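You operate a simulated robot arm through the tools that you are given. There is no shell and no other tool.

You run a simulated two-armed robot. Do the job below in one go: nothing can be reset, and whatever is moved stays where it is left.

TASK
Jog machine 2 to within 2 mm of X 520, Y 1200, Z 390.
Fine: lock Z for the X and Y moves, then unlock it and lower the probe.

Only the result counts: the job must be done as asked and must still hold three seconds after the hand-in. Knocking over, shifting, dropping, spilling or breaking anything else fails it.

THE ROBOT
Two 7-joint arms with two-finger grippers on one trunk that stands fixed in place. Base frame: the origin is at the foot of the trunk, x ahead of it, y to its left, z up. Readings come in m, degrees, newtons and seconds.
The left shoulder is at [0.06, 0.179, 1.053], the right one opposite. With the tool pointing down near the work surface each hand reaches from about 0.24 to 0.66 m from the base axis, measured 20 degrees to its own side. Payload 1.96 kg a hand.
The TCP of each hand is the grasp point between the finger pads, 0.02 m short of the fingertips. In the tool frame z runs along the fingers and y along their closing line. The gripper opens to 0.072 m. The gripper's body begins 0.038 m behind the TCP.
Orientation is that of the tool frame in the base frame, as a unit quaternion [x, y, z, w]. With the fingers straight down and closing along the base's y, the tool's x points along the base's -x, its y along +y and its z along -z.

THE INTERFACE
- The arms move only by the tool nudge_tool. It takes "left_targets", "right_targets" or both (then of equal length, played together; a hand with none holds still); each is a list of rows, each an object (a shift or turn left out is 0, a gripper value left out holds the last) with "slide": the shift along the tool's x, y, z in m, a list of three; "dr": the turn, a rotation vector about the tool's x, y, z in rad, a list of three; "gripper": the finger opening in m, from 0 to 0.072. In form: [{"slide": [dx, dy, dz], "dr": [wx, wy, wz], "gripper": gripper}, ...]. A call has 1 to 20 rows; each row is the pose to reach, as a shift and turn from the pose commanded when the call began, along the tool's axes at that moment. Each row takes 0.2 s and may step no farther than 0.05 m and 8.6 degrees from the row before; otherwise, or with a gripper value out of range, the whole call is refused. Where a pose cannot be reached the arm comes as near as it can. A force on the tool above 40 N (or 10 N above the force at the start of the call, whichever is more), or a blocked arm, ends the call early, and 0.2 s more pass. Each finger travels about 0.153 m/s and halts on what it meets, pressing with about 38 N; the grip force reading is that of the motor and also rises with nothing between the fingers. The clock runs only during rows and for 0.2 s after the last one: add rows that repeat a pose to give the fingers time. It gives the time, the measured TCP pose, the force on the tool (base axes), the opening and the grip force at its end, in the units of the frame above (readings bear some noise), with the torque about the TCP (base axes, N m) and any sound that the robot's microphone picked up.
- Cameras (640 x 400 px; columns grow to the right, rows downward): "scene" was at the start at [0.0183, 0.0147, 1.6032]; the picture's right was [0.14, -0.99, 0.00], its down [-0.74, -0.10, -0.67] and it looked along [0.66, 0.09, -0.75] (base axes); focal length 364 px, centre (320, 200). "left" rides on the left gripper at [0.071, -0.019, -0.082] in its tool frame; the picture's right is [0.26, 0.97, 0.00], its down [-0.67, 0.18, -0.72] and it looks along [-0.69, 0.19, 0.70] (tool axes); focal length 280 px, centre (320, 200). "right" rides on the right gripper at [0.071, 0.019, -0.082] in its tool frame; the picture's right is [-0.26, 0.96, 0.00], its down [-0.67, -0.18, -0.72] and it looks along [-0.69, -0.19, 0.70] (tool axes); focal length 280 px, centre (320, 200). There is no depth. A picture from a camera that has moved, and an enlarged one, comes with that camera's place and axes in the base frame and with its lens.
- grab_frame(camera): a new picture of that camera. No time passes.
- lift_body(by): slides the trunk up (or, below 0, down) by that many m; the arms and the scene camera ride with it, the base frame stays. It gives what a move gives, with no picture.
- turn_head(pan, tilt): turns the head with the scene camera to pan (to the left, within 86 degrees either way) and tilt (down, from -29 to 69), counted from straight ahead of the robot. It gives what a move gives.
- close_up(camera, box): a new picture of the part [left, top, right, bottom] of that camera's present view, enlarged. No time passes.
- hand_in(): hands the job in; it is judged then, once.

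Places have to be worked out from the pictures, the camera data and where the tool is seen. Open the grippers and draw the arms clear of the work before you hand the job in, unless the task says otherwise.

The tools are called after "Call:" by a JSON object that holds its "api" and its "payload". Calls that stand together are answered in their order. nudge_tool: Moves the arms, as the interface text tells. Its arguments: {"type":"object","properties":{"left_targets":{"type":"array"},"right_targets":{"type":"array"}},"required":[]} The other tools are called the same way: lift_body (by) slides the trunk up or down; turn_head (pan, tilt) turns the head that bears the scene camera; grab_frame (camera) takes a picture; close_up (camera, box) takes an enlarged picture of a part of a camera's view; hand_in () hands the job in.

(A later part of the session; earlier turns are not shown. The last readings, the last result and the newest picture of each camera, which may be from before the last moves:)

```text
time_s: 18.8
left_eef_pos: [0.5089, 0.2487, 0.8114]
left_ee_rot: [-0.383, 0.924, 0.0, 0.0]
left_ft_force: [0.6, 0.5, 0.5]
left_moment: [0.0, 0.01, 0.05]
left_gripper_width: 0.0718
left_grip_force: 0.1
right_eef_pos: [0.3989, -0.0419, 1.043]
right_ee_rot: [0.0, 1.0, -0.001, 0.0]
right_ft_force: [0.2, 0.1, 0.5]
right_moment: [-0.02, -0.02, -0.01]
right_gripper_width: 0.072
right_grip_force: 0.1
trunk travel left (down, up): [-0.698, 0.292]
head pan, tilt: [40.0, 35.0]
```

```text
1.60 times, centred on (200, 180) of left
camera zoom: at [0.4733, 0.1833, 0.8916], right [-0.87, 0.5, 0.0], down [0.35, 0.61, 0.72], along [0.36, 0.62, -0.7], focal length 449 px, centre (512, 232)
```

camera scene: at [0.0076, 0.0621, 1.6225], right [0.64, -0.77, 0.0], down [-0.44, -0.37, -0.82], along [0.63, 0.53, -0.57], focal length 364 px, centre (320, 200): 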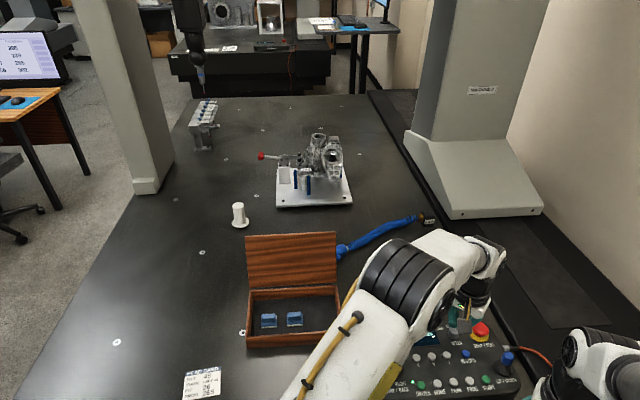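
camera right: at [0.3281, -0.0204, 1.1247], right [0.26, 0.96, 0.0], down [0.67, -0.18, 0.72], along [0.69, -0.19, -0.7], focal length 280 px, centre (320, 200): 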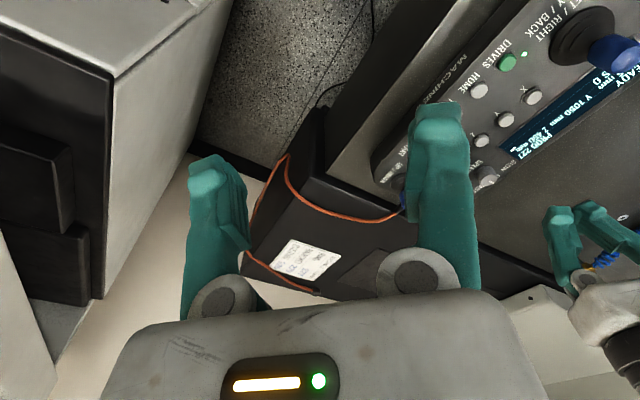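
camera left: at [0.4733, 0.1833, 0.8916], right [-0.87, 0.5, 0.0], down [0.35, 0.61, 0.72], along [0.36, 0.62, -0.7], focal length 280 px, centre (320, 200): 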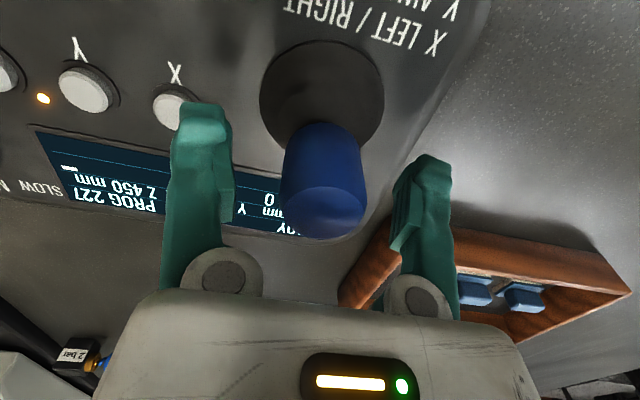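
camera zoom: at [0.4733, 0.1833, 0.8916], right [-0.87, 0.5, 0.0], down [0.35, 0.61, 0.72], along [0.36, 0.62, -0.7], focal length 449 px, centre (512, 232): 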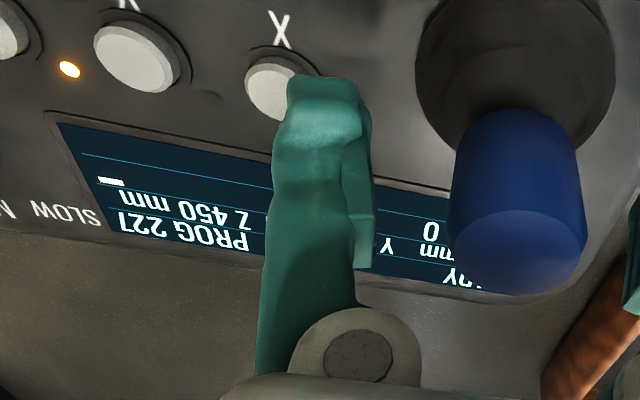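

The X and Y digits are hidden in this pose, so I'll use the right hand's camera as a monitor. I'll move the right hand to about (0.489, 0.017, 0.95), yawed about 84° to the left and well clear of the left hand, so it looks at the display between its own fingers.

Call:
{"api": "nudge_tool", "payload": {"right_targets": [{"slide": [-0.009, 0.006, 0.009], "dr": [0, 0, -0.1466]}, {"slide": [-0.018, 0.012, 0.019], "dr": [0, 0, -0.293]}, {"slide": [-0.027, 0.017, 0.028], "dr": [0, 0, -0.44]}, {"slide": [-0.036, 0.023, 0.037], "dr": [0, 0, -0.586]}, {"slide": [-0.045, 0.029, 0.047], "dr": [0, 0, -0.733]}, {"slide": [-0.054, 0.035, 0.056], "dr": [0, 0, -0.88]}, {"slide": [-0.063, 0.041, 0.065], "dr": [0, 0, -1.026]}, {"slide": [-0.072, 0.046, 0.074], "dr": [0, 0, -1.173]}, {"slide": [-0.081, 0.052, 0.084], "dr": [0, 0, -1.319]}, {"slide": [-0.09, 0.058, 0.093], "dr": [0, 0, -1.466]}, {"slide": [-0.09, 0.058, 0.093], "dr": [0, 0, -1.466]}]}}

Call:
{"api": "grab_frame", "payload": {"camera": "right"}}

Call:
{"api": "grab_frame", "payload": {"camera": "scene"}}

```text
time_s: 21.2
left_eef_pos: [0.5081, 0.2475, 0.8122]
left_ee_rot: [-0.382, 0.924, 0.0, 0.0]
left_ft_force: [0.7, -0.6, -0.3]
left_moment: [-0.01, 0.01, 0.0]
left_gripper_width: 0.0721
left_grip_force: 0.0
right_eef_pos: [0.489, 0.0175, 0.9514]
right_ee_rot: [-0.67, 0.743, -0.002, 0.0]
right_ft_force: [-0.7, -0.4, -0.1]
right_moment: [0.0, -0.04, 0.01]
right_gripper_width: 0.0721
right_grip_force: 0.0
trunk travel left (down, up): [-0.698, 0.292]
head pan, tilt: [40.0, 35.0]
```

```text
taken
camera right: at [0.4624, -0.0507, 1.0335], right [-0.93, 0.36, 0.0], down [0.25, 0.65, 0.72], along [0.26, 0.67, -0.7], focal length 280 px, centre (320, 200)
```

right: 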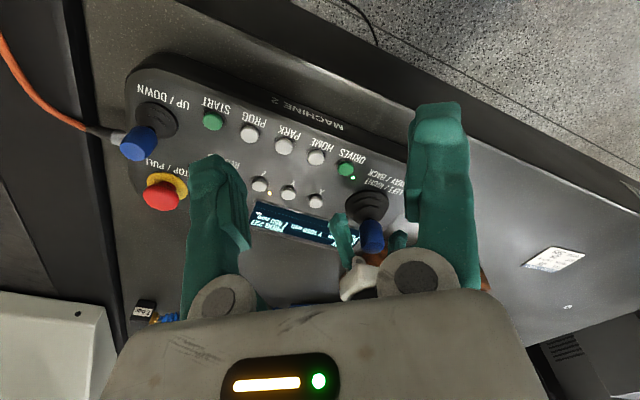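

```text
taken
camera scene: at [0.0076, 0.0604, 1.6226], right [0.64, -0.77, 0.0], down [-0.44, -0.37, -0.82], along [0.63, 0.53, -0.57], focal length 364 px, centre (320, 200)
```

scene: 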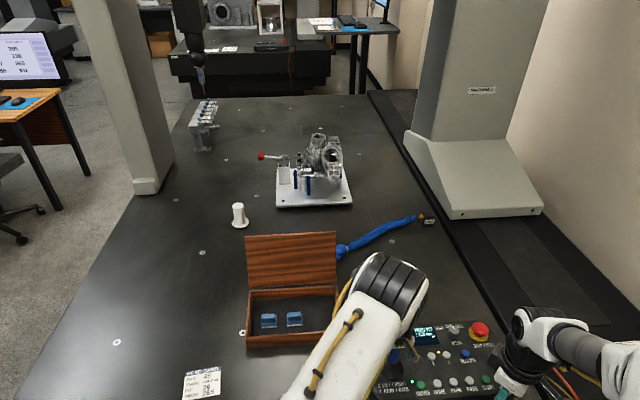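

Call:
{"api": "close_up", "payload": {"camera": "right", "box": [240, 160, 420, 270]}}

```text
3.56 times, centred on (330, 215) of right
camera zoom: at [0.4624, -0.0507, 1.0335], right [-0.93, 0.36, 0.0], down [0.25, 0.65, 0.72], along [0.26, 0.67, -0.7], focal length 997 px, centre (284, 147)
```

zoom: 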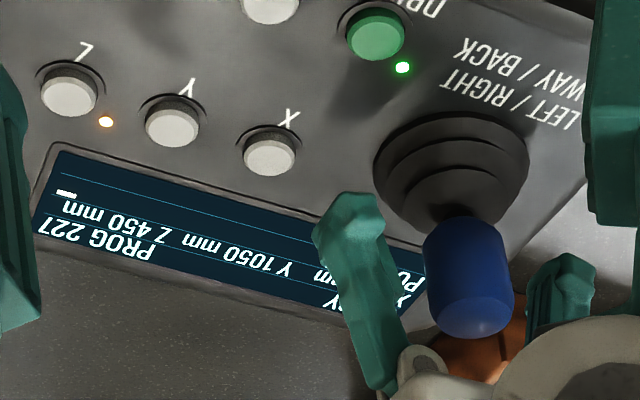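

From the right camera, Y and Z are readable but the left finger hides X. Pushing the knob with closed fingers from its left side would keep the display clear, so I'll lift, close the fingers, and come down about 37 mm panel-left of the knob axis.

Call:
{"api": "nudge_tool", "payload": {"left_targets": [{"slide": [0, 0, -0.03]}, {"slide": [0, 0, -0.06], "gripper": 0.0}, {"slide": [0, 0.018, -0.06], "gripper": 0.0}, {"slide": [0, 0.037, -0.06], "gripper": 0.0}, {"slide": [0, 0.037, -0.06], "gripper": 0.0}, {"slide": [0, 0.037, -0.03]}, {"slide": [0, 0.037, 0.0]}, {"slide": [0, 0.037, 0.0]}]}}

Call:
{"api": "grab_frame", "payload": {"camera": "left"}}

Call:
{"api": "close_up", "payload": {"camera": "right", "box": [240, 160, 420, 270]}}

```text
time_s: 23.0
left_eef_pos: [0.4815, 0.2766, 0.8096]
left_ee_rot: [-0.383, 0.924, 0.0, 0.0]
left_ft_force: [0.4, 0.3, 0.0]
left_moment: [0.0, 0.0, 0.0]
left_gripper_width: 0.0003
left_grip_force: 29.9
right_eef_pos: [0.489, 0.0164, 0.9516]
right_ee_rot: [-0.669, 0.743, 0.0, 0.0]
right_ft_force: [0.8, 0.1, 0.3]
right_moment: [0.04, -0.01, 0.0]
right_gripper_width: 0.0719
right_grip_force: 0.0
trunk travel left (down, up): [-0.698, 0.292]
head pan, tilt: [40.0, 35.0]
```

```text
taken
camera left: at [0.4456, 0.213, 0.8899], right [-0.87, 0.5, 0.0], down [0.35, 0.61, 0.72], along [0.36, 0.62, -0.7], focal length 280 px, centre (320, 200)
```

left: 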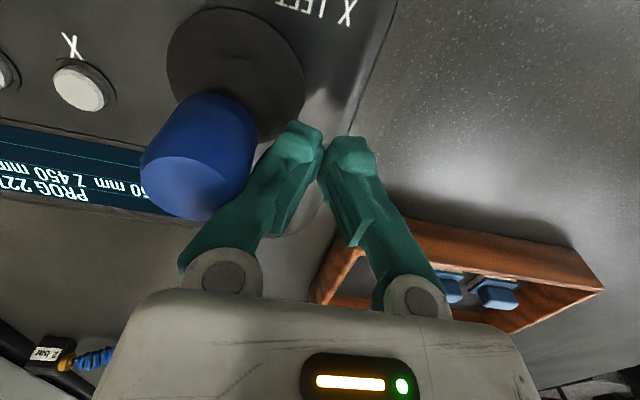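

```text
3.56 times, centred on (330, 215) of right
camera zoom: at [0.4621, -0.0508, 1.0335], right [-0.93, 0.36, 0.0], down [0.25, 0.65, 0.72], along [0.26, 0.67, -0.7], focal length 997 px, centre (284, 147)
```

zoom: 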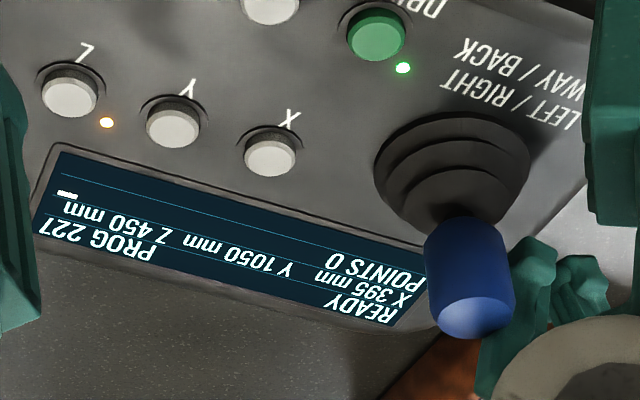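

The display is now fully readable (X 395, Y 1050, Z 450) with the closed fingers just left of the knob. I'll push right in small steps and watch the force and readout.

Call:
{"api": "nudge_tool", "payload": {"left_targets": [{"slide": [0, -0.003, 0]}, {"slide": [0, -0.006, 0]}, {"slide": [0, -0.009, 0]}]}}

Call:
{"api": "close_up", "payload": {"camera": "right", "box": [240, 160, 420, 270]}}

```text
time_s: 23.8
left_eef_pos: [0.4894, 0.2708, 0.8105]
left_ee_rot: [-0.382, 0.924, 0.0, 0.0]
left_ft_force: [-0.5, -0.5, 0.1]
left_moment: [-0.01, -0.06, -0.02]
left_gripper_width: 0.0
left_grip_force: 29.5
right_eef_pos: [0.4887, 0.0178, 0.9517]
right_ee_rot: [-0.669, 0.743, 0.0, -0.001]
right_ft_force: [0.7, 0.5, -0.8]
right_moment: [0.01, -0.01, 0.01]
right_gripper_width: 0.0721
right_grip_force: 0.0
trunk travel left (down, up): [-0.698, 0.292]
head pan, tilt: [40.0, 35.0]
```

```text
3.56 times, centred on (330, 215) of right
camera zoom: at [0.4623, -0.0507, 1.0334], right [-0.93, 0.36, 0.0], down [0.25, 0.65, 0.71], along [0.26, 0.67, -0.7], focal length 997 px, centre (284, 147)
```

zoom: 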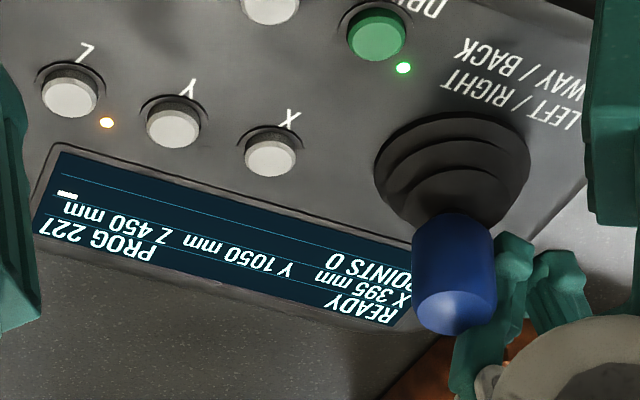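

The knob has tilted about 5–6 mm to the right at under 1 N, but X still reads 395, probably a dead band. I'll push a little further.

Call:
{"api": "nudge_tool", "payload": {"left_targets": [{"slide": [0, -0.003, 0]}, {"slide": [0, -0.003, 0]}]}}

Call:
{"api": "close_up", "payload": {"camera": "right", "box": [240, 160, 420, 270]}}

```text
time_s: 24.4
left_eef_pos: [0.4909, 0.2669, 0.8101]
left_ee_rot: [-0.382, 0.924, 0.0, -0.001]
left_ft_force: [-1.3, 0.7, 0.4]
left_moment: [-0.02, -0.04, 0.02]
left_gripper_width: 0.0
left_grip_force: 29.7
right_eef_pos: [0.4885, 0.0192, 0.9523]
right_ee_rot: [-0.669, 0.743, 0.0, -0.001]
right_ft_force: [-0.1, 0.1, -0.4]
right_moment: [-0.02, -0.02, -0.03]
right_gripper_width: 0.0721
right_grip_force: 0.0
trunk travel left (down, up): [-0.698, 0.292]
head pan, tilt: [40.0, 35.0]
```

```text
3.56 times, centred on (330, 215) of right
camera zoom: at [0.4623, -0.0505, 1.0334], right [-0.93, 0.36, 0.0], down [0.25, 0.65, 0.71], along [0.26, 0.67, -0.7], focal length 997 px, centre (284, 147)
```

zoom: 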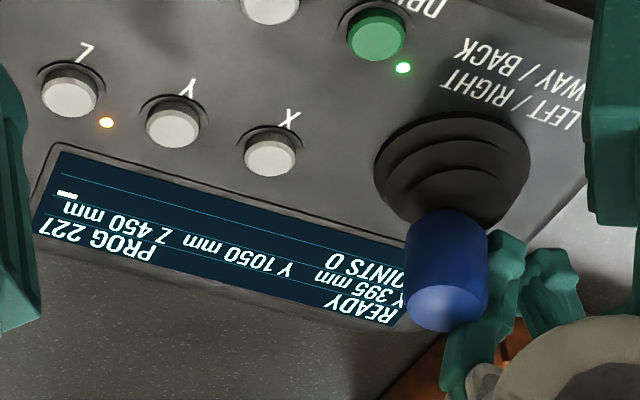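

X is still at 395 with about 1.4 N on the fingers. I'll push another 4 mm.

Call:
{"api": "nudge_tool", "payload": {"left_targets": [{"slide": [0, -0.002, 0]}, {"slide": [0, -0.004, 0]}]}}

Call:
{"api": "close_up", "payload": {"camera": "right", "box": [240, 160, 420, 270]}}

Call:
{"api": "grab_frame", "payload": {"camera": "scene"}}

```text
time_s: 25.0
left_eef_pos: [0.4949, 0.2648, 0.8096]
left_ee_rot: [-0.382, 0.924, 0.0, 0.0]
left_ft_force: [-0.8, 1.5, -0.4]
left_moment: [-0.03, 0.0, -0.04]
left_gripper_width: 0.0
left_grip_force: 29.5
right_eef_pos: [0.4889, 0.0174, 0.9514]
right_ee_rot: [-0.669, 0.743, -0.001, -0.001]
right_ft_force: [-0.1, -0.3, 0.2]
right_moment: [0.01, -0.02, 0.0]
right_gripper_width: 0.072
right_grip_force: 0.1
trunk travel left (down, up): [-0.698, 0.292]
head pan, tilt: [40.0, 35.0]
```

```text
3.56 times, centred on (330, 215) of right
camera zoom: at [0.4623, -0.0505, 1.0334], right [-0.93, 0.36, 0.0], down [0.25, 0.65, 0.71], along [0.26, 0.67, -0.7], focal length 997 px, centre (284, 147)
```

zoom: 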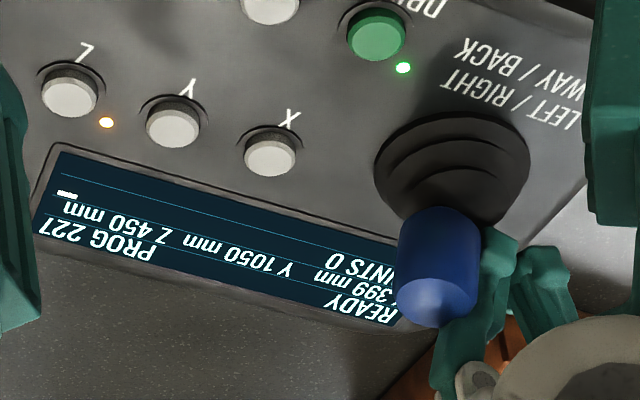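

```text
taken
camera scene: at [0.0078, 0.0606, 1.6226], right [0.64, -0.77, 0.0], down [-0.44, -0.37, -0.82], along [0.63, 0.53, -0.57], focal length 364 px, centre (320, 200)
```

scene: 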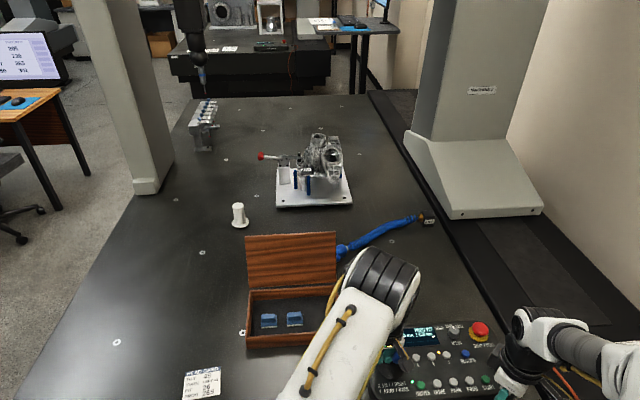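

X rose to 399 mm, so right is +X. I'll hold this deflection for a known time (0.8 s) to find the speed.

Call:
{"api": "nudge_tool", "payload": {"left_targets": [{"slide": [0, 0, 0]}, {"slide": [0, 0, 0]}, {"slide": [0, 0, 0]}]}}

Call:
{"api": "close_up", "payload": {"camera": "right", "box": [240, 160, 420, 270]}}

```text
time_s: 25.8
left_eef_pos: [0.4945, 0.2644, 0.8105]
left_ee_rot: [-0.382, 0.924, 0.0, 0.0]
left_ft_force: [0.1, 1.0, 0.5]
left_moment: [-0.01, 0.0, -0.02]
left_gripper_width: 0.0001
left_grip_force: 29.4
right_eef_pos: [0.4903, 0.0178, 0.9514]
right_ee_rot: [-0.67, 0.743, 0.0, 0.0]
right_ft_force: [0.1, -0.1, -0.1]
right_moment: [0.02, -0.01, -0.01]
right_gripper_width: 0.0718
right_grip_force: 0.2
trunk travel left (down, up): [-0.698, 0.292]
head pan, tilt: [40.0, 35.0]
```

```text
3.56 times, centred on (330, 215) of right
camera zoom: at [0.4622, -0.0506, 1.0334], right [-0.93, 0.36, 0.0], down [0.25, 0.65, 0.71], along [0.26, 0.67, -0.7], focal length 997 px, centre (284, 147)
```

zoom: 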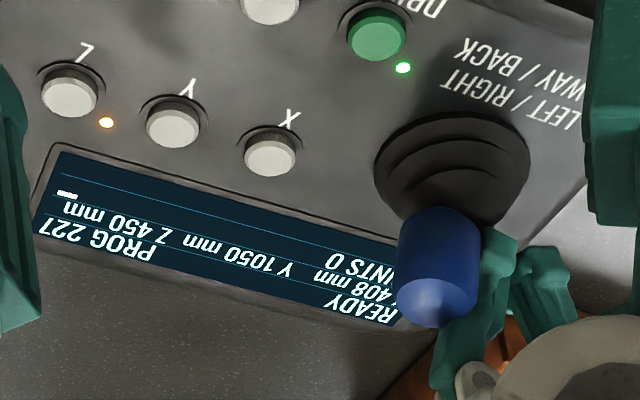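

The hold gave +9 mm in 0.8 s, about 11.5 mm/s, with Y unchanged. I'll hold for 20 rows (about 4.2 s, roughly +47 mm) and check both readout and probe.

Call:
{"api": "nudge_tool", "payload": {"left_targets": [{"slide": [0, 0, 0]}, {"slide": [0, 0, 0]}, {"slide": [0, 0, 0]}, {"slide": [0, 0, 0]}, {"slide": [0, 0, 0]}, {"slide": [0, 0, 0]}, {"slide": [0, 0, 0]}, {"slide": [0, 0, 0]}, {"slide": [0, 0, 0]}, {"slide": [0, 0, 0]}, {"slide": [0, 0, 0]}, {"slide": [0, 0, 0]}, {"slide": [0, 0, 0]}, {"slide": [0, 0, 0]}, {"slide": [0, 0, 0]}, {"slide": [0, 0, 0]}, {"slide": [0, 0, 0]}, {"slide": [0, 0, 0]}, {"slide": [0, 0, 0]}, {"slide": [0, 0, 0]}]}}

Call:
{"api": "close_up", "payload": {"camera": "right", "box": [240, 160, 420, 270]}}

Call:
{"api": "close_up", "payload": {"camera": "scene", "box": [120, 0, 400, 200]}}

```text
time_s: 30.0
left_eef_pos: [0.4937, 0.2653, 0.8097]
left_ee_rot: [-0.383, 0.924, 0.0, -0.001]
left_ft_force: [-0.8, 0.8, 0.2]
left_moment: [-0.03, -0.06, -0.01]
left_gripper_width: 0.0002
left_grip_force: 29.4
right_eef_pos: [0.4885, 0.0178, 0.9508]
right_ee_rot: [-0.669, 0.743, -0.001, -0.001]
right_ft_force: [0.6, -1.0, -0.3]
right_moment: [-0.02, 0.03, 0.01]
right_gripper_width: 0.0716
right_grip_force: 0.1
trunk travel left (down, up): [-0.698, 0.292]
head pan, tilt: [40.0, 35.0]
```

```text
3.56 times, centred on (330, 215) of right
camera zoom: at [0.4622, -0.0506, 1.0334], right [-0.93, 0.36, 0.0], down [0.25, 0.65, 0.71], along [0.26, 0.67, -0.7], focal length 997 px, centre (284, 147)
```

zoom: 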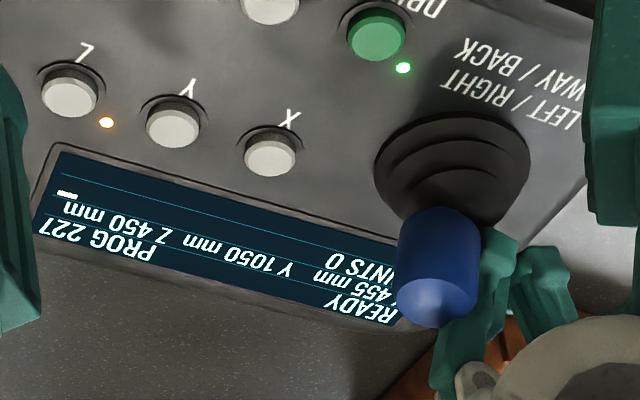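

```text
2.00 times, centred on (260, 100) of scene
camera zoom: at [0.0078, 0.0606, 1.6226], right [0.64, -0.77, 0.0], down [-0.44, -0.37, -0.82], along [0.63, 0.53, -0.57], focal length 727 px, centre (440, 400)
```

zoom: 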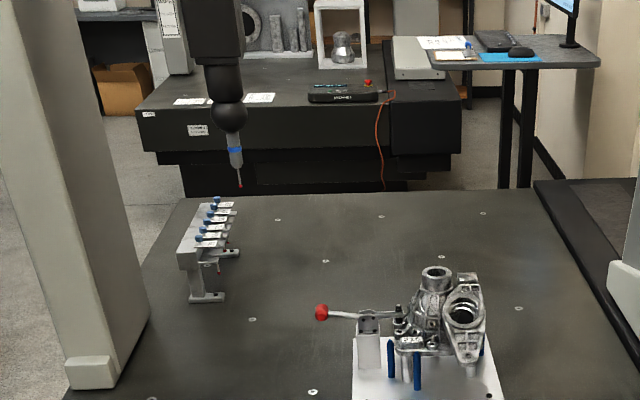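

X is 455 after 4.2 s, i.e. 11.2 mm/s, and the probe is moving right into free space. Another 20-row hold should bring it to about 502.

Call:
{"api": "nudge_tool", "payload": {"left_targets": [{"slide": [0, 0, 0]}, {"slide": [0, 0, 0]}, {"slide": [0, 0, 0]}, {"slide": [0, 0, 0]}, {"slide": [0, 0, 0]}, {"slide": [0, 0, 0]}, {"slide": [0, 0, 0]}, {"slide": [0, 0, 0]}, {"slide": [0, 0, 0]}, {"slide": [0, 0, 0]}, {"slide": [0, 0, 0]}, {"slide": [0, 0, 0]}, {"slide": [0, 0, 0]}, {"slide": [0, 0, 0]}, {"slide": [0, 0, 0]}, {"slide": [0, 0, 0]}, {"slide": [0, 0, 0]}, {"slide": [0, 0, 0]}, {"slide": [0, 0, 0]}, {"slide": [0, 0, 0]}]}}

Call:
{"api": "close_up", "payload": {"camera": "right", "box": [240, 160, 420, 270]}}

```text
time_s: 34.2
left_eef_pos: [0.4936, 0.264, 0.8104]
left_ee_rot: [-0.383, 0.924, 0.0, 0.0]
left_ft_force: [-1.3, 0.9, -0.5]
left_moment: [-0.05, -0.01, 0.02]
left_gripper_width: 0.0
left_grip_force: 29.5
right_eef_pos: [0.4892, 0.0169, 0.9511]
right_ee_rot: [-0.669, 0.744, -0.001, -0.001]
right_ft_force: [0.7, -0.6, -0.6]
right_moment: [0.01, -0.02, 0.01]
right_gripper_width: 0.072
right_grip_force: 0.1
trunk travel left (down, up): [-0.698, 0.292]
head pan, tilt: [40.0, 35.0]
```

```text
3.56 times, centred on (330, 215) of right
camera zoom: at [0.4623, -0.0506, 1.0334], right [-0.93, 0.36, 0.0], down [0.25, 0.65, 0.71], along [0.26, 0.67, -0.7], focal length 997 px, centre (284, 147)
```

zoom: 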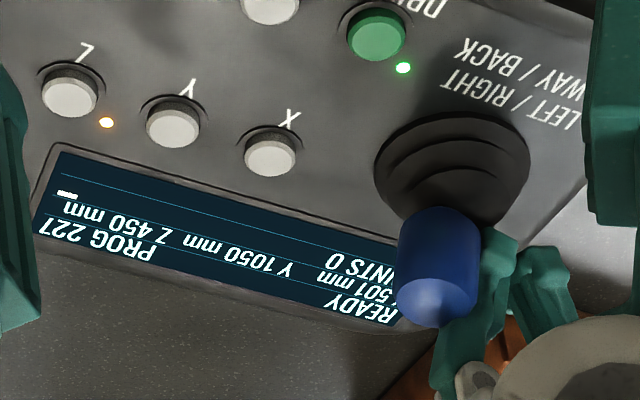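

X 501; 19 mm remain, about 1.7 s. I'll hold for 7 rows and then back the fingers off, expecting about 518, then trim.

Call:
{"api": "nudge_tool", "payload": {"left_targets": [{"slide": [0, 0, 0]}, {"slide": [0, 0, 0]}, {"slide": [0, 0, 0]}, {"slide": [0, 0, 0]}, {"slide": [0, 0, 0]}, {"slide": [0, 0, 0]}, {"slide": [0, 0, 0]}, {"slide": [0, 0.008, 0]}, {"slide": [0, 0.016, 0]}, {"slide": [0, 0.016, 0]}]}}

Call:
{"api": "close_up", "payload": {"camera": "right", "box": [240, 160, 420, 270]}}

```text
time_s: 36.4
left_eef_pos: [0.4838, 0.2768, 0.8104]
left_ee_rot: [-0.383, 0.924, 0.001, 0.0]
left_ft_force: [0.9, 0.4, -0.1]
left_moment: [0.0, 0.02, -0.03]
left_gripper_width: 0.0001
left_grip_force: 29.8
right_eef_pos: [0.4892, 0.0175, 0.9507]
right_ee_rot: [-0.669, 0.743, 0.0, 0.001]
right_ft_force: [0.2, -1.1, 0.6]
right_moment: [0.0, -0.02, -0.02]
right_gripper_width: 0.072
right_grip_force: 0.0
trunk travel left (down, up): [-0.698, 0.292]
head pan, tilt: [40.0, 35.0]
```

```text
3.56 times, centred on (330, 215) of right
camera zoom: at [0.4624, -0.0508, 1.0333], right [-0.93, 0.36, 0.0], down [0.25, 0.65, 0.71], along [0.26, 0.67, -0.7], focal length 997 px, centre (284, 147)
```

zoom: 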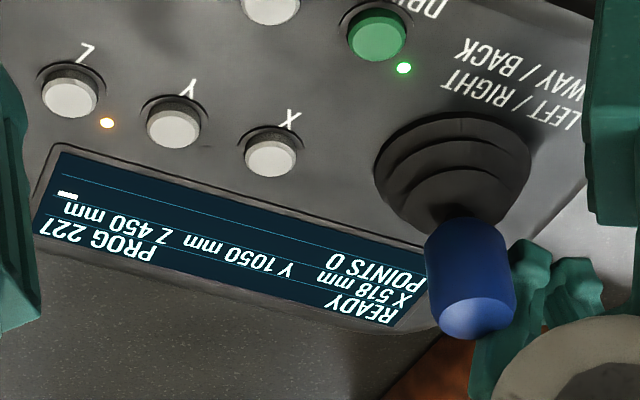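

X 518 as predicted, and the stick has sprung back to centre. I'll give one short pulse to trim about +2 mm.

Call:
{"api": "nudge_tool", "payload": {"left_targets": [{"slide": [0, -0.006, 0]}, {"slide": [0, -0.012, 0]}, {"slide": [0, -0.0158, 0]}, {"slide": [0, -0.007, 0]}, {"slide": [0, 0, 0]}, {"slide": [0, 0, 0]}]}}

Call:
{"api": "close_up", "payload": {"camera": "right", "box": [240, 160, 420, 270]}}

```text
time_s: 37.8
left_eef_pos: [0.4821, 0.276, 0.8111]
left_ee_rot: [-0.383, 0.924, 0.0, 0.0]
left_ft_force: [-0.1, -0.4, -0.4]
left_moment: [0.0, 0.02, -0.01]
left_gripper_width: 0.0002
left_grip_force: 29.8
right_eef_pos: [0.4884, 0.0175, 0.9523]
right_ee_rot: [-0.669, 0.743, 0.0, 0.0]
right_ft_force: [-0.1, 0.3, 0.7]
right_moment: [0.0, -0.01, 0.02]
right_gripper_width: 0.072
right_grip_force: 0.1
trunk travel left (down, up): [-0.698, 0.292]
head pan, tilt: [40.0, 35.0]
```

```text
3.56 times, centred on (330, 215) of right
camera zoom: at [0.4624, -0.0508, 1.0333], right [-0.93, 0.36, 0.0], down [0.25, 0.65, 0.71], along [0.26, 0.67, -0.7], focal length 997 px, centre (284, 147)
```

zoom: 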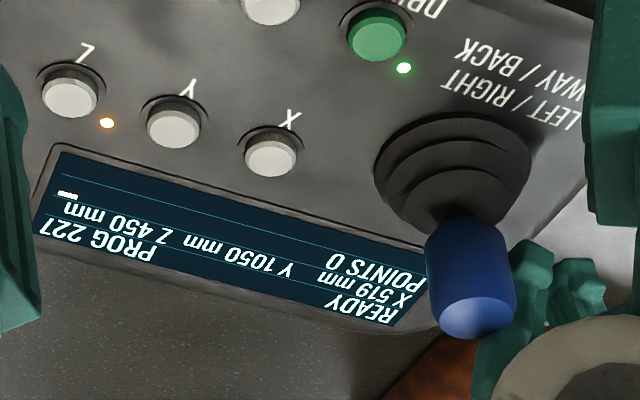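

X 519, so that pulse gives about +1 mm. One more identical pulse should put X at 520.

Call:
{"api": "nudge_tool", "payload": {"left_targets": [{"slide": [0, -0.006, 0]}, {"slide": [0, -0.012, 0]}, {"slide": [0, -0.0158, 0]}, {"slide": [0, -0.007, 0]}, {"slide": [0, 0, 0]}, {"slide": [0, 0, 0]}]}}

Call:
{"api": "close_up", "payload": {"camera": "right", "box": [240, 160, 420, 270]}}

```text
time_s: 39.2
left_eef_pos: [0.4831, 0.2758, 0.8105]
left_ee_rot: [-0.382, 0.924, 0.0, -0.001]
left_ft_force: [0.5, 1.0, 0.2]
left_moment: [0.02, 0.01, 0.01]
left_gripper_width: 0.0004
left_grip_force: 29.6
right_eef_pos: [0.4884, 0.0174, 0.9505]
right_ee_rot: [-0.67, 0.743, -0.001, 0.0]
right_ft_force: [0.6, 0.1, -0.1]
right_moment: [-0.01, 0.02, 0.0]
right_gripper_width: 0.072
right_grip_force: 0.1
trunk travel left (down, up): [-0.698, 0.292]
head pan, tilt: [40.0, 35.0]
```

```text
3.56 times, centred on (330, 215) of right
camera zoom: at [0.4625, -0.0507, 1.0333], right [-0.93, 0.36, 0.0], down [0.25, 0.65, 0.71], along [0.26, 0.67, -0.7], focal length 997 px, centre (284, 147)
```

zoom: 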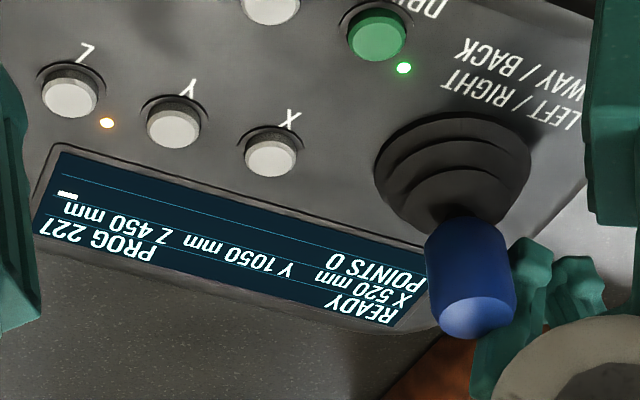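

X reads 520 with the stick centred. For Y I'll lift, go around to the panel-back side of the knob, and lower the closed fingers there so I can push away.

Call:
{"api": "nudge_tool", "payload": {"left_targets": [{"slide": [0, 0, -0.03]}, {"slide": [0, 0, -0.06]}, {"slide": [0.013, -0.0125, -0.06]}, {"slide": [0.026, -0.025, -0.06]}, {"slide": [0.039, -0.0365, -0.06]}, {"slide": [0.039, -0.0365, -0.03]}, {"slide": [0.039, -0.0365, 0]}, {"slide": [0.039, -0.0365, 0]}]}}

Call:
{"api": "grab_frame", "payload": {"camera": "left"}}

Call:
{"api": "close_up", "payload": {"camera": "right", "box": [240, 160, 420, 270]}}

```text
time_s: 41.0
left_eef_pos: [0.4805, 0.2233, 0.8112]
left_ee_rot: [-0.383, 0.924, 0.001, 0.0]
left_ft_force: [0.8, -0.4, -0.2]
left_moment: [0.02, 0.01, -0.02]
left_gripper_width: 0.0
left_grip_force: 29.5
right_eef_pos: [0.4881, 0.0164, 0.9513]
right_ee_rot: [-0.669, 0.743, 0.0, -0.001]
right_ft_force: [-0.5, 0.0, 0.0]
right_moment: [0.01, 0.03, 0.0]
right_gripper_width: 0.0723
right_grip_force: 0.0
trunk travel left (down, up): [-0.698, 0.292]
head pan, tilt: [40.0, 35.0]
```

```text
taken
camera left: at [0.4457, 0.1587, 0.8914], right [-0.87, 0.5, 0.0], down [0.35, 0.61, 0.72], along [0.36, 0.62, -0.7], focal length 280 px, centre (320, 200)
```

left: 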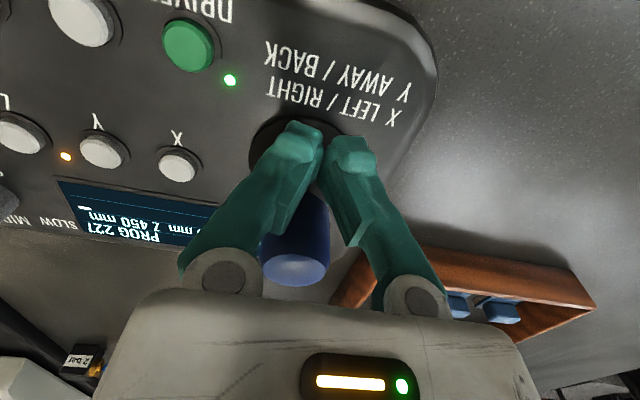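

```text
3.56 times, centred on (330, 215) of right
camera zoom: at [0.4621, -0.0508, 1.0335], right [-0.93, 0.36, 0.0], down [0.25, 0.65, 0.72], along [0.26, 0.67, -0.7], focal length 997 px, centre (284, 147)
```

zoom: 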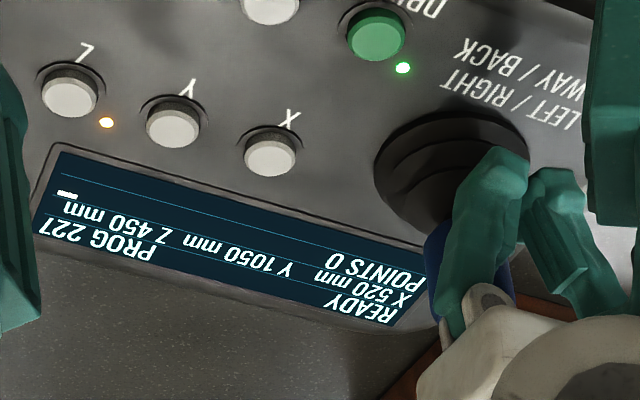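

The fingers are behind the knob, with the display still clear. I'll push away (tool −x) in steps to bring the knob toward the threshold.

Call:
{"api": "nudge_tool", "payload": {"left_targets": [{"slide": [-0.005, 0, 0]}, {"slide": [-0.01, 0, 0]}, {"slide": [-0.015, 0, 0]}, {"slide": [-0.019, 0, 0]}]}}

Call:
{"api": "close_up", "payload": {"camera": "right", "box": [240, 160, 420, 270]}}

Call:
{"api": "grab_frame", "payload": {"camera": "left"}}

```text
time_s: 42.0
left_eef_pos: [0.4955, 0.2369, 0.8106]
left_ee_rot: [-0.382, 0.924, 0.0, -0.001]
left_ft_force: [0.1, -1.3, -1.0]
left_moment: [0.0, 0.01, -0.01]
left_gripper_width: 0.006
left_grip_force: 29.5
right_eef_pos: [0.4886, 0.0188, 0.9518]
right_ee_rot: [-0.67, 0.743, 0.0, 0.0]
right_ft_force: [0.3, -1.0, -0.1]
right_moment: [0.0, 0.02, 0.0]
right_gripper_width: 0.072
right_grip_force: 0.0
trunk travel left (down, up): [-0.698, 0.292]
head pan, tilt: [40.0, 35.0]
```

```text
3.56 times, centred on (330, 215) of right
camera zoom: at [0.4623, -0.0507, 1.0334], right [-0.93, 0.36, 0.0], down [0.25, 0.65, 0.71], along [0.26, 0.67, -0.7], focal length 997 px, centre (284, 147)
```

zoom: 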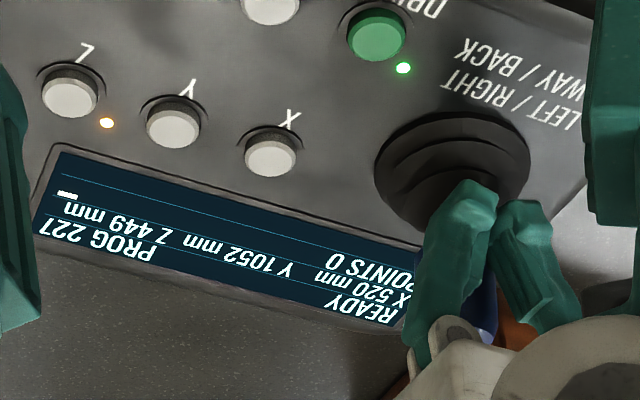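

```text
taken
camera left: at [0.4596, 0.1715, 0.8912], right [-0.87, 0.5, 0.0], down [0.35, 0.61, 0.72], along [0.36, 0.62, -0.7], focal length 280 px, centre (320, 200)
```

left: 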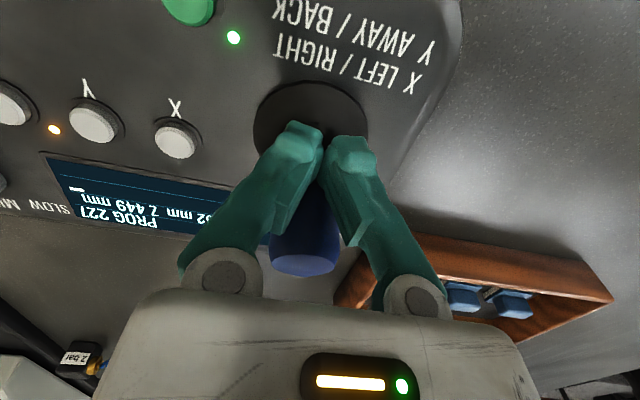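

Y reads 1052, so away is +Y, but Z now seems to read 449 with the lock lamp still on, and the knob is wedging the fingers open by 6 mm. I'll zoom in to confirm before moving further.

Call:
{"api": "close_up", "payload": {"camera": "right", "box": [245, 195, 365, 255]}}

Call:
{"api": "close_up", "payload": {"camera": "scene", "box": [360, 290, 540, 400]}}

Call:
{"api": "close_up", "payload": {"camera": "scene", "box": [120, 0, 400, 200]}}

```text
5.33 times, centred on (305, 225) of right
camera zoom: at [0.4623, -0.0507, 1.0334], right [-0.93, 0.36, 0.0], down [0.25, 0.65, 0.71], along [0.26, 0.67, -0.7], focal length 1495 px, centre (400, 67)
```

zoom: 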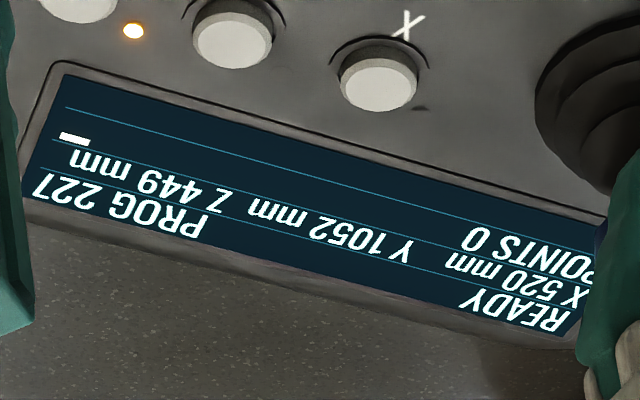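

```text
3.56 times, centred on (450, 345) of scene
camera zoom: at [0.0079, 0.0604, 1.6225], right [0.64, -0.77, 0.0], down [-0.44, -0.37, -0.82], along [0.63, 0.53, -0.57], focal length 1293 px, centre (-142, -316)
```

zoom: 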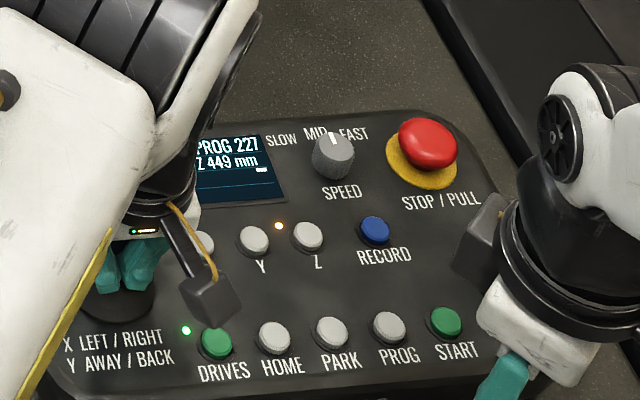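

```text
2.00 times, centred on (260, 100) of scene
camera zoom: at [0.0079, 0.0604, 1.6225], right [0.64, -0.77, 0.0], down [-0.44, -0.37, -0.82], along [0.63, 0.53, -0.57], focal length 727 px, centre (440, 400)
```

zoom: 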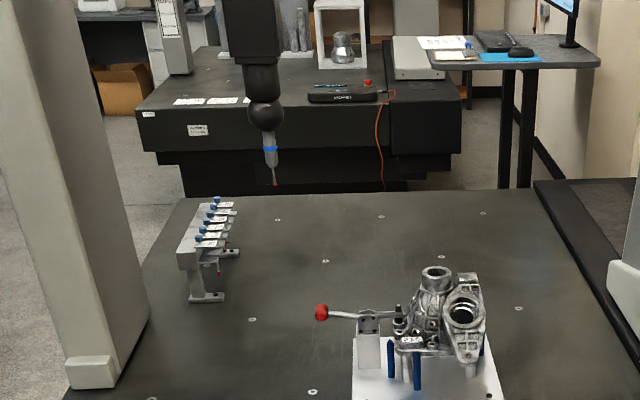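

Confirmed: X 520, Y 1052, Z 449, with the lock lamp on. I'll hold for a short, measured time to see whether Z stays put while Y advances.

Call:
{"api": "nudge_tool", "payload": {"left_targets": [{"slide": [0, 0, 0]}, {"slide": [0, 0, 0]}, {"slide": [0, 0, 0]}, {"slide": [0, 0, 0]}]}}

Call:
{"api": "close_up", "payload": {"camera": "right", "box": [245, 195, 365, 255]}}

```text
time_s: 43.0
left_eef_pos: [0.494, 0.2359, 0.8109]
left_ee_rot: [-0.382, 0.924, 0.0, -0.001]
left_ft_force: [-0.3, -1.7, -1.9]
left_moment: [0.01, 0.04, 0.03]
left_gripper_width: 0.0061
left_grip_force: 29.1
right_eef_pos: [0.4898, 0.0179, 0.9511]
right_ee_rot: [-0.669, 0.743, 0.0, -0.001]
right_ft_force: [0.5, 0.4, -0.5]
right_moment: [0.03, -0.01, 0.0]
right_gripper_width: 0.072
right_grip_force: 0.0
trunk travel left (down, up): [-0.698, 0.292]
head pan, tilt: [40.0, 35.0]
```

```text
5.33 times, centred on (305, 225) of right
camera zoom: at [0.4624, -0.0507, 1.0333], right [-0.93, 0.36, 0.0], down [0.25, 0.65, 0.71], along [0.26, 0.67, -0.7], focal length 1495 px, centre (400, 67)
```

zoom: 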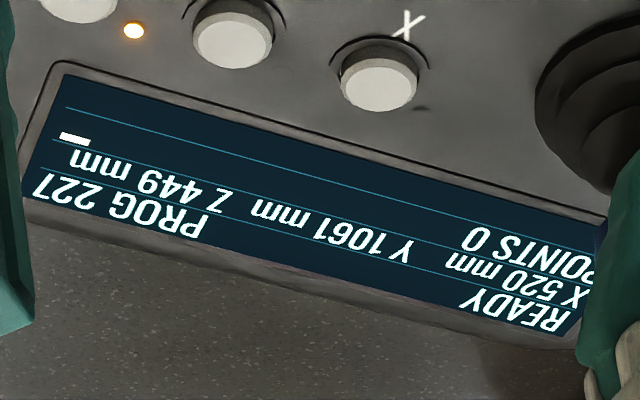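

Y advanced 9 mm in 1.0 s with X and Z steady. I'll push 2 mm further and hold for 20 rows, then check.

Call:
{"api": "nudge_tool", "payload": {"left_targets": [{"slide": [-0.002, 0, 0]}, {"slide": [-0.002, 0, 0]}, {"slide": [-0.002, 0, 0]}, {"slide": [-0.002, 0, 0]}, {"slide": [-0.002, 0, 0]}, {"slide": [-0.002, 0, 0]}, {"slide": [-0.002, 0, 0]}, {"slide": [-0.002, 0, 0]}, {"slide": [-0.002, 0, 0]}, {"slide": [-0.002, 0, 0]}, {"slide": [-0.002, 0, 0]}, {"slide": [-0.002, 0, 0]}, {"slide": [-0.002, 0, 0]}, {"slide": [-0.002, 0, 0]}, {"slide": [-0.002, 0, 0]}, {"slide": [-0.002, 0, 0]}, {"slide": [-0.002, 0, 0]}, {"slide": [-0.002, 0, 0]}, {"slide": [-0.002, 0, 0]}, {"slide": [-0.002, 0, 0]}]}}

Call:
{"api": "close_up", "payload": {"camera": "right", "box": [245, 195, 365, 255]}}

Call:
{"api": "grab_frame", "payload": {"camera": "scene"}}

```text
time_s: 47.2
left_eef_pos: [0.4962, 0.2376, 0.8095]
left_ee_rot: [-0.383, 0.924, 0.0, -0.001]
left_ft_force: [-0.6, -1.3, -0.2]
left_moment: [-0.01, 0.03, 0.0]
left_gripper_width: 0.006
left_grip_force: 29.6
right_eef_pos: [0.4891, 0.0183, 0.9512]
right_ee_rot: [-0.669, 0.743, 0.001, 0.0]
right_ft_force: [0.5, 0.1, 0.1]
right_moment: [0.0, 0.0, 0.01]
right_gripper_width: 0.0724
right_grip_force: 0.2
trunk travel left (down, up): [-0.698, 0.292]
head pan, tilt: [40.0, 35.0]
```

```text
5.33 times, centred on (305, 225) of right
camera zoom: at [0.4623, -0.0508, 1.0334], right [-0.93, 0.36, 0.0], down [0.25, 0.65, 0.71], along [0.26, 0.67, -0.7], focal length 1495 px, centre (400, 67)
```

zoom: 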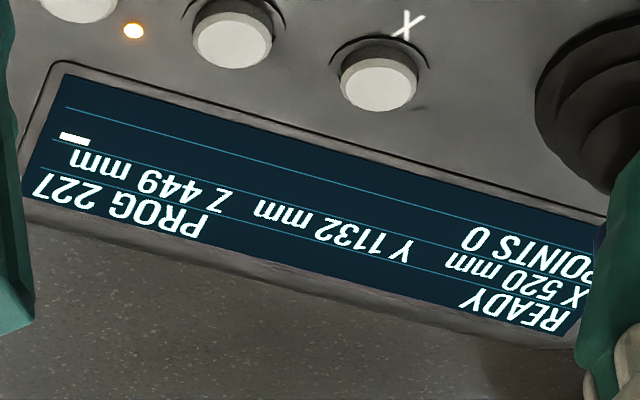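

```text
taken
camera scene: at [0.0079, 0.0602, 1.6226], right [0.64, -0.77, 0.0], down [-0.44, -0.37, -0.82], along [0.63, 0.53, -0.57], focal length 364 px, centre (320, 200)
```

scene: 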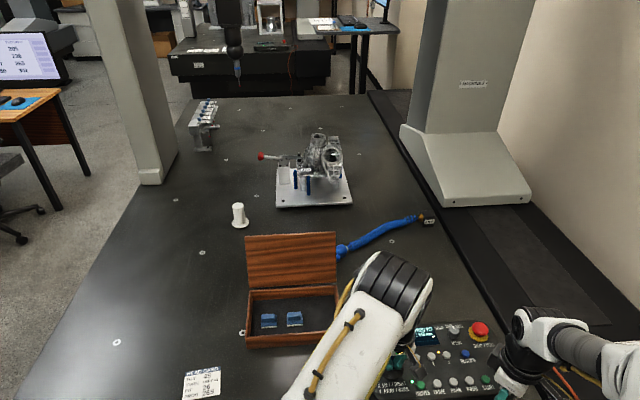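

Y is 1132 (about 17 mm/s at this deflection), with X 520 and Z 449 steady. I'll hold 14 more rows, then ease back 2 mm to slow down, expecting about 1184.

Call:
{"api": "nudge_tool", "payload": {"left_targets": [{"slide": [0, 0, 0]}, {"slide": [0, 0, 0]}, {"slide": [0, 0, 0]}, {"slide": [0, 0, 0]}, {"slide": [0, 0, 0]}, {"slide": [0, 0, 0]}, {"slide": [0, 0, 0]}, {"slide": [0, 0, 0]}, {"slide": [0, 0, 0]}, {"slide": [0, 0, 0]}, {"slide": [0, 0, 0]}, {"slide": [0, 0, 0]}, {"slide": [0, 0, 0]}, {"slide": [0, 0, 0]}, {"slide": [0.002, 0, 0]}]}}

Call:
{"api": "close_up", "payload": {"camera": "right", "box": [245, 195, 365, 255]}}

```text
time_s: 50.4
left_eef_pos: [0.4949, 0.236, 0.8098]
left_ee_rot: [-0.384, 0.924, 0.0, 0.0]
left_ft_force: [-0.9, -1.9, -0.1]
left_moment: [-0.04, 0.0, -0.04]
left_gripper_width: 0.0001
left_grip_force: 29.6
right_eef_pos: [0.4886, 0.0178, 0.9512]
right_ee_rot: [-0.669, 0.743, 0.0, 0.0]
right_ft_force: [0.2, -0.4, 0.1]
right_moment: [-0.02, 0.03, -0.01]
right_gripper_width: 0.0721
right_grip_force: 0.1
trunk travel left (down, up): [-0.698, 0.292]
head pan, tilt: [40.0, 35.0]
```

```text
5.33 times, centred on (305, 225) of right
camera zoom: at [0.4623, -0.0508, 1.0334], right [-0.93, 0.36, 0.0], down [0.25, 0.65, 0.72], along [0.26, 0.67, -0.7], focal length 1495 px, centre (400, 67)
```

zoom: 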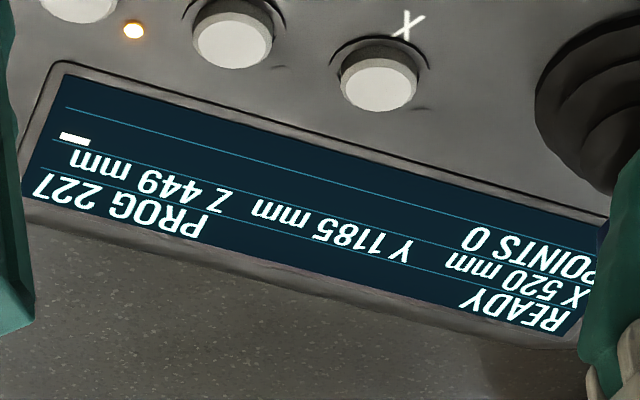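

Y 1185, and the fingers have closed fully again. I'll hold for a short 2 rows to measure the current slower speed.

Call:
{"api": "nudge_tool", "payload": {"left_targets": [{"slide": [0, 0, 0]}, {"slide": [0, 0, 0]}]}}

Call:
{"api": "close_up", "payload": {"camera": "right", "box": [245, 195, 365, 255]}}

```text
time_s: 51.0
left_eef_pos: [0.4951, 0.2364, 0.8098]
left_ee_rot: [-0.382, 0.924, 0.0, 0.0]
left_ft_force: [-0.7, -1.4, 0.5]
left_moment: [0.0, 0.0, -0.04]
left_gripper_width: 0.0059
left_grip_force: 29.7
right_eef_pos: [0.4889, 0.0184, 0.9514]
right_ee_rot: [-0.669, 0.743, 0.0, 0.0]
right_ft_force: [0.0, -0.8, 0.6]
right_moment: [0.02, 0.02, 0.0]
right_gripper_width: 0.0721
right_grip_force: 0.1
trunk travel left (down, up): [-0.698, 0.292]
head pan, tilt: [40.0, 35.0]
```

```text
5.33 times, centred on (305, 225) of right
camera zoom: at [0.4623, -0.0508, 1.0334], right [-0.93, 0.36, 0.0], down [0.25, 0.65, 0.71], along [0.26, 0.67, -0.7], focal length 1495 px, centre (400, 67)
```

zoom: 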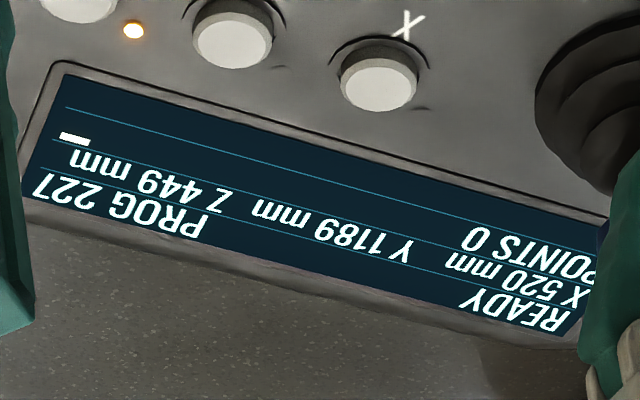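

About 7 mm/s now; Y 1189, 11 mm to go. I'll hold 5 rows and then back off, expecting about 1197–1198.

Call:
{"api": "nudge_tool", "payload": {"left_targets": [{"slide": [0, 0, 0]}, {"slide": [0, 0, 0]}, {"slide": [0, 0, 0]}, {"slide": [0, 0, 0]}, {"slide": [0, 0, 0]}, {"slide": [0.008, 0, 0]}, {"slide": [0.017, 0, 0]}, {"slide": [0.017, 0, 0]}]}}

Call:
{"api": "close_up", "payload": {"camera": "right", "box": [240, 160, 420, 270]}}

```text
time_s: 52.8
left_eef_pos: [0.4826, 0.2238, 0.811]
left_ee_rot: [-0.383, 0.924, 0.0, -0.001]
left_ft_force: [0.7, 0.7, 0.2]
left_moment: [0.0, 0.01, 0.01]
left_gripper_width: 0.0001
left_grip_force: 29.0
right_eef_pos: [0.4893, 0.017, 0.9505]
right_ee_rot: [-0.669, 0.744, 0.0, -0.001]
right_ft_force: [0.6, -0.1, -0.1]
right_moment: [-0.06, -0.01, 0.01]
right_gripper_width: 0.0723
right_grip_force: 0.1
trunk travel left (down, up): [-0.698, 0.292]
head pan, tilt: [40.0, 35.0]
```

```text
3.56 times, centred on (330, 215) of right
camera zoom: at [0.4625, -0.0505, 1.0333], right [-0.93, 0.36, 0.0], down [0.25, 0.65, 0.71], along [0.26, 0.67, -0.7], focal length 997 px, centre (284, 147)
```

zoom: 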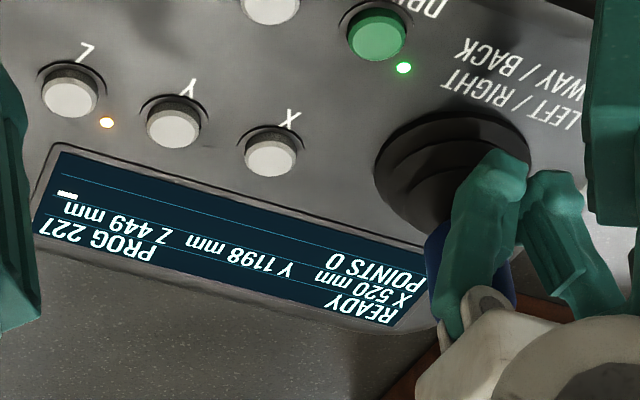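

Y 1198, X 520, Z 449. I'll give a short pulse of about 0.25 s at the slow deflection to trim about +2 mm.

Call:
{"api": "nudge_tool", "payload": {"left_targets": [{"slide": [-0.008, 0, 0]}, {"slide": [-0.014, 0, 0]}, {"slide": [-0.017, 0, 0]}, {"slide": [-0.017, 0, 0]}, {"slide": [-0.008, 0, 0]}, {"slide": [0, 0, 0]}, {"slide": [0, 0, 0]}]}}

Call:
{"api": "close_up", "payload": {"camera": "right", "box": [240, 160, 420, 270]}}

```text
time_s: 54.4
left_eef_pos: [0.4814, 0.2248, 0.8122]
left_ee_rot: [-0.383, 0.924, 0.0, 0.0]
left_ft_force: [1.1, -0.3, 0.1]
left_moment: [-0.02, -0.01, -0.04]
left_gripper_width: 0.0001
left_grip_force: 29.7
right_eef_pos: [0.4896, 0.0175, 0.9498]
right_ee_rot: [-0.669, 0.744, 0.0, 0.0]
right_ft_force: [-0.6, 0.8, -0.3]
right_moment: [-0.01, -0.03, 0.02]
right_gripper_width: 0.0721
right_grip_force: 0.1
trunk travel left (down, up): [-0.698, 0.292]
head pan, tilt: [40.0, 35.0]
```

```text
3.56 times, centred on (330, 215) of right
camera zoom: at [0.4625, -0.0506, 1.0333], right [-0.93, 0.36, 0.0], down [0.25, 0.65, 0.71], along [0.26, 0.67, -0.7], focal length 997 px, centre (284, 147)
```

zoom: 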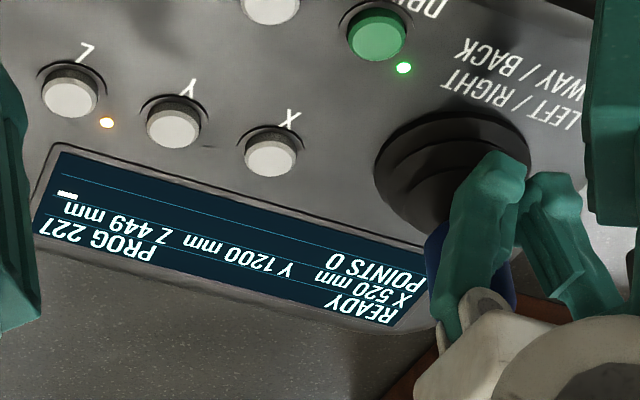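

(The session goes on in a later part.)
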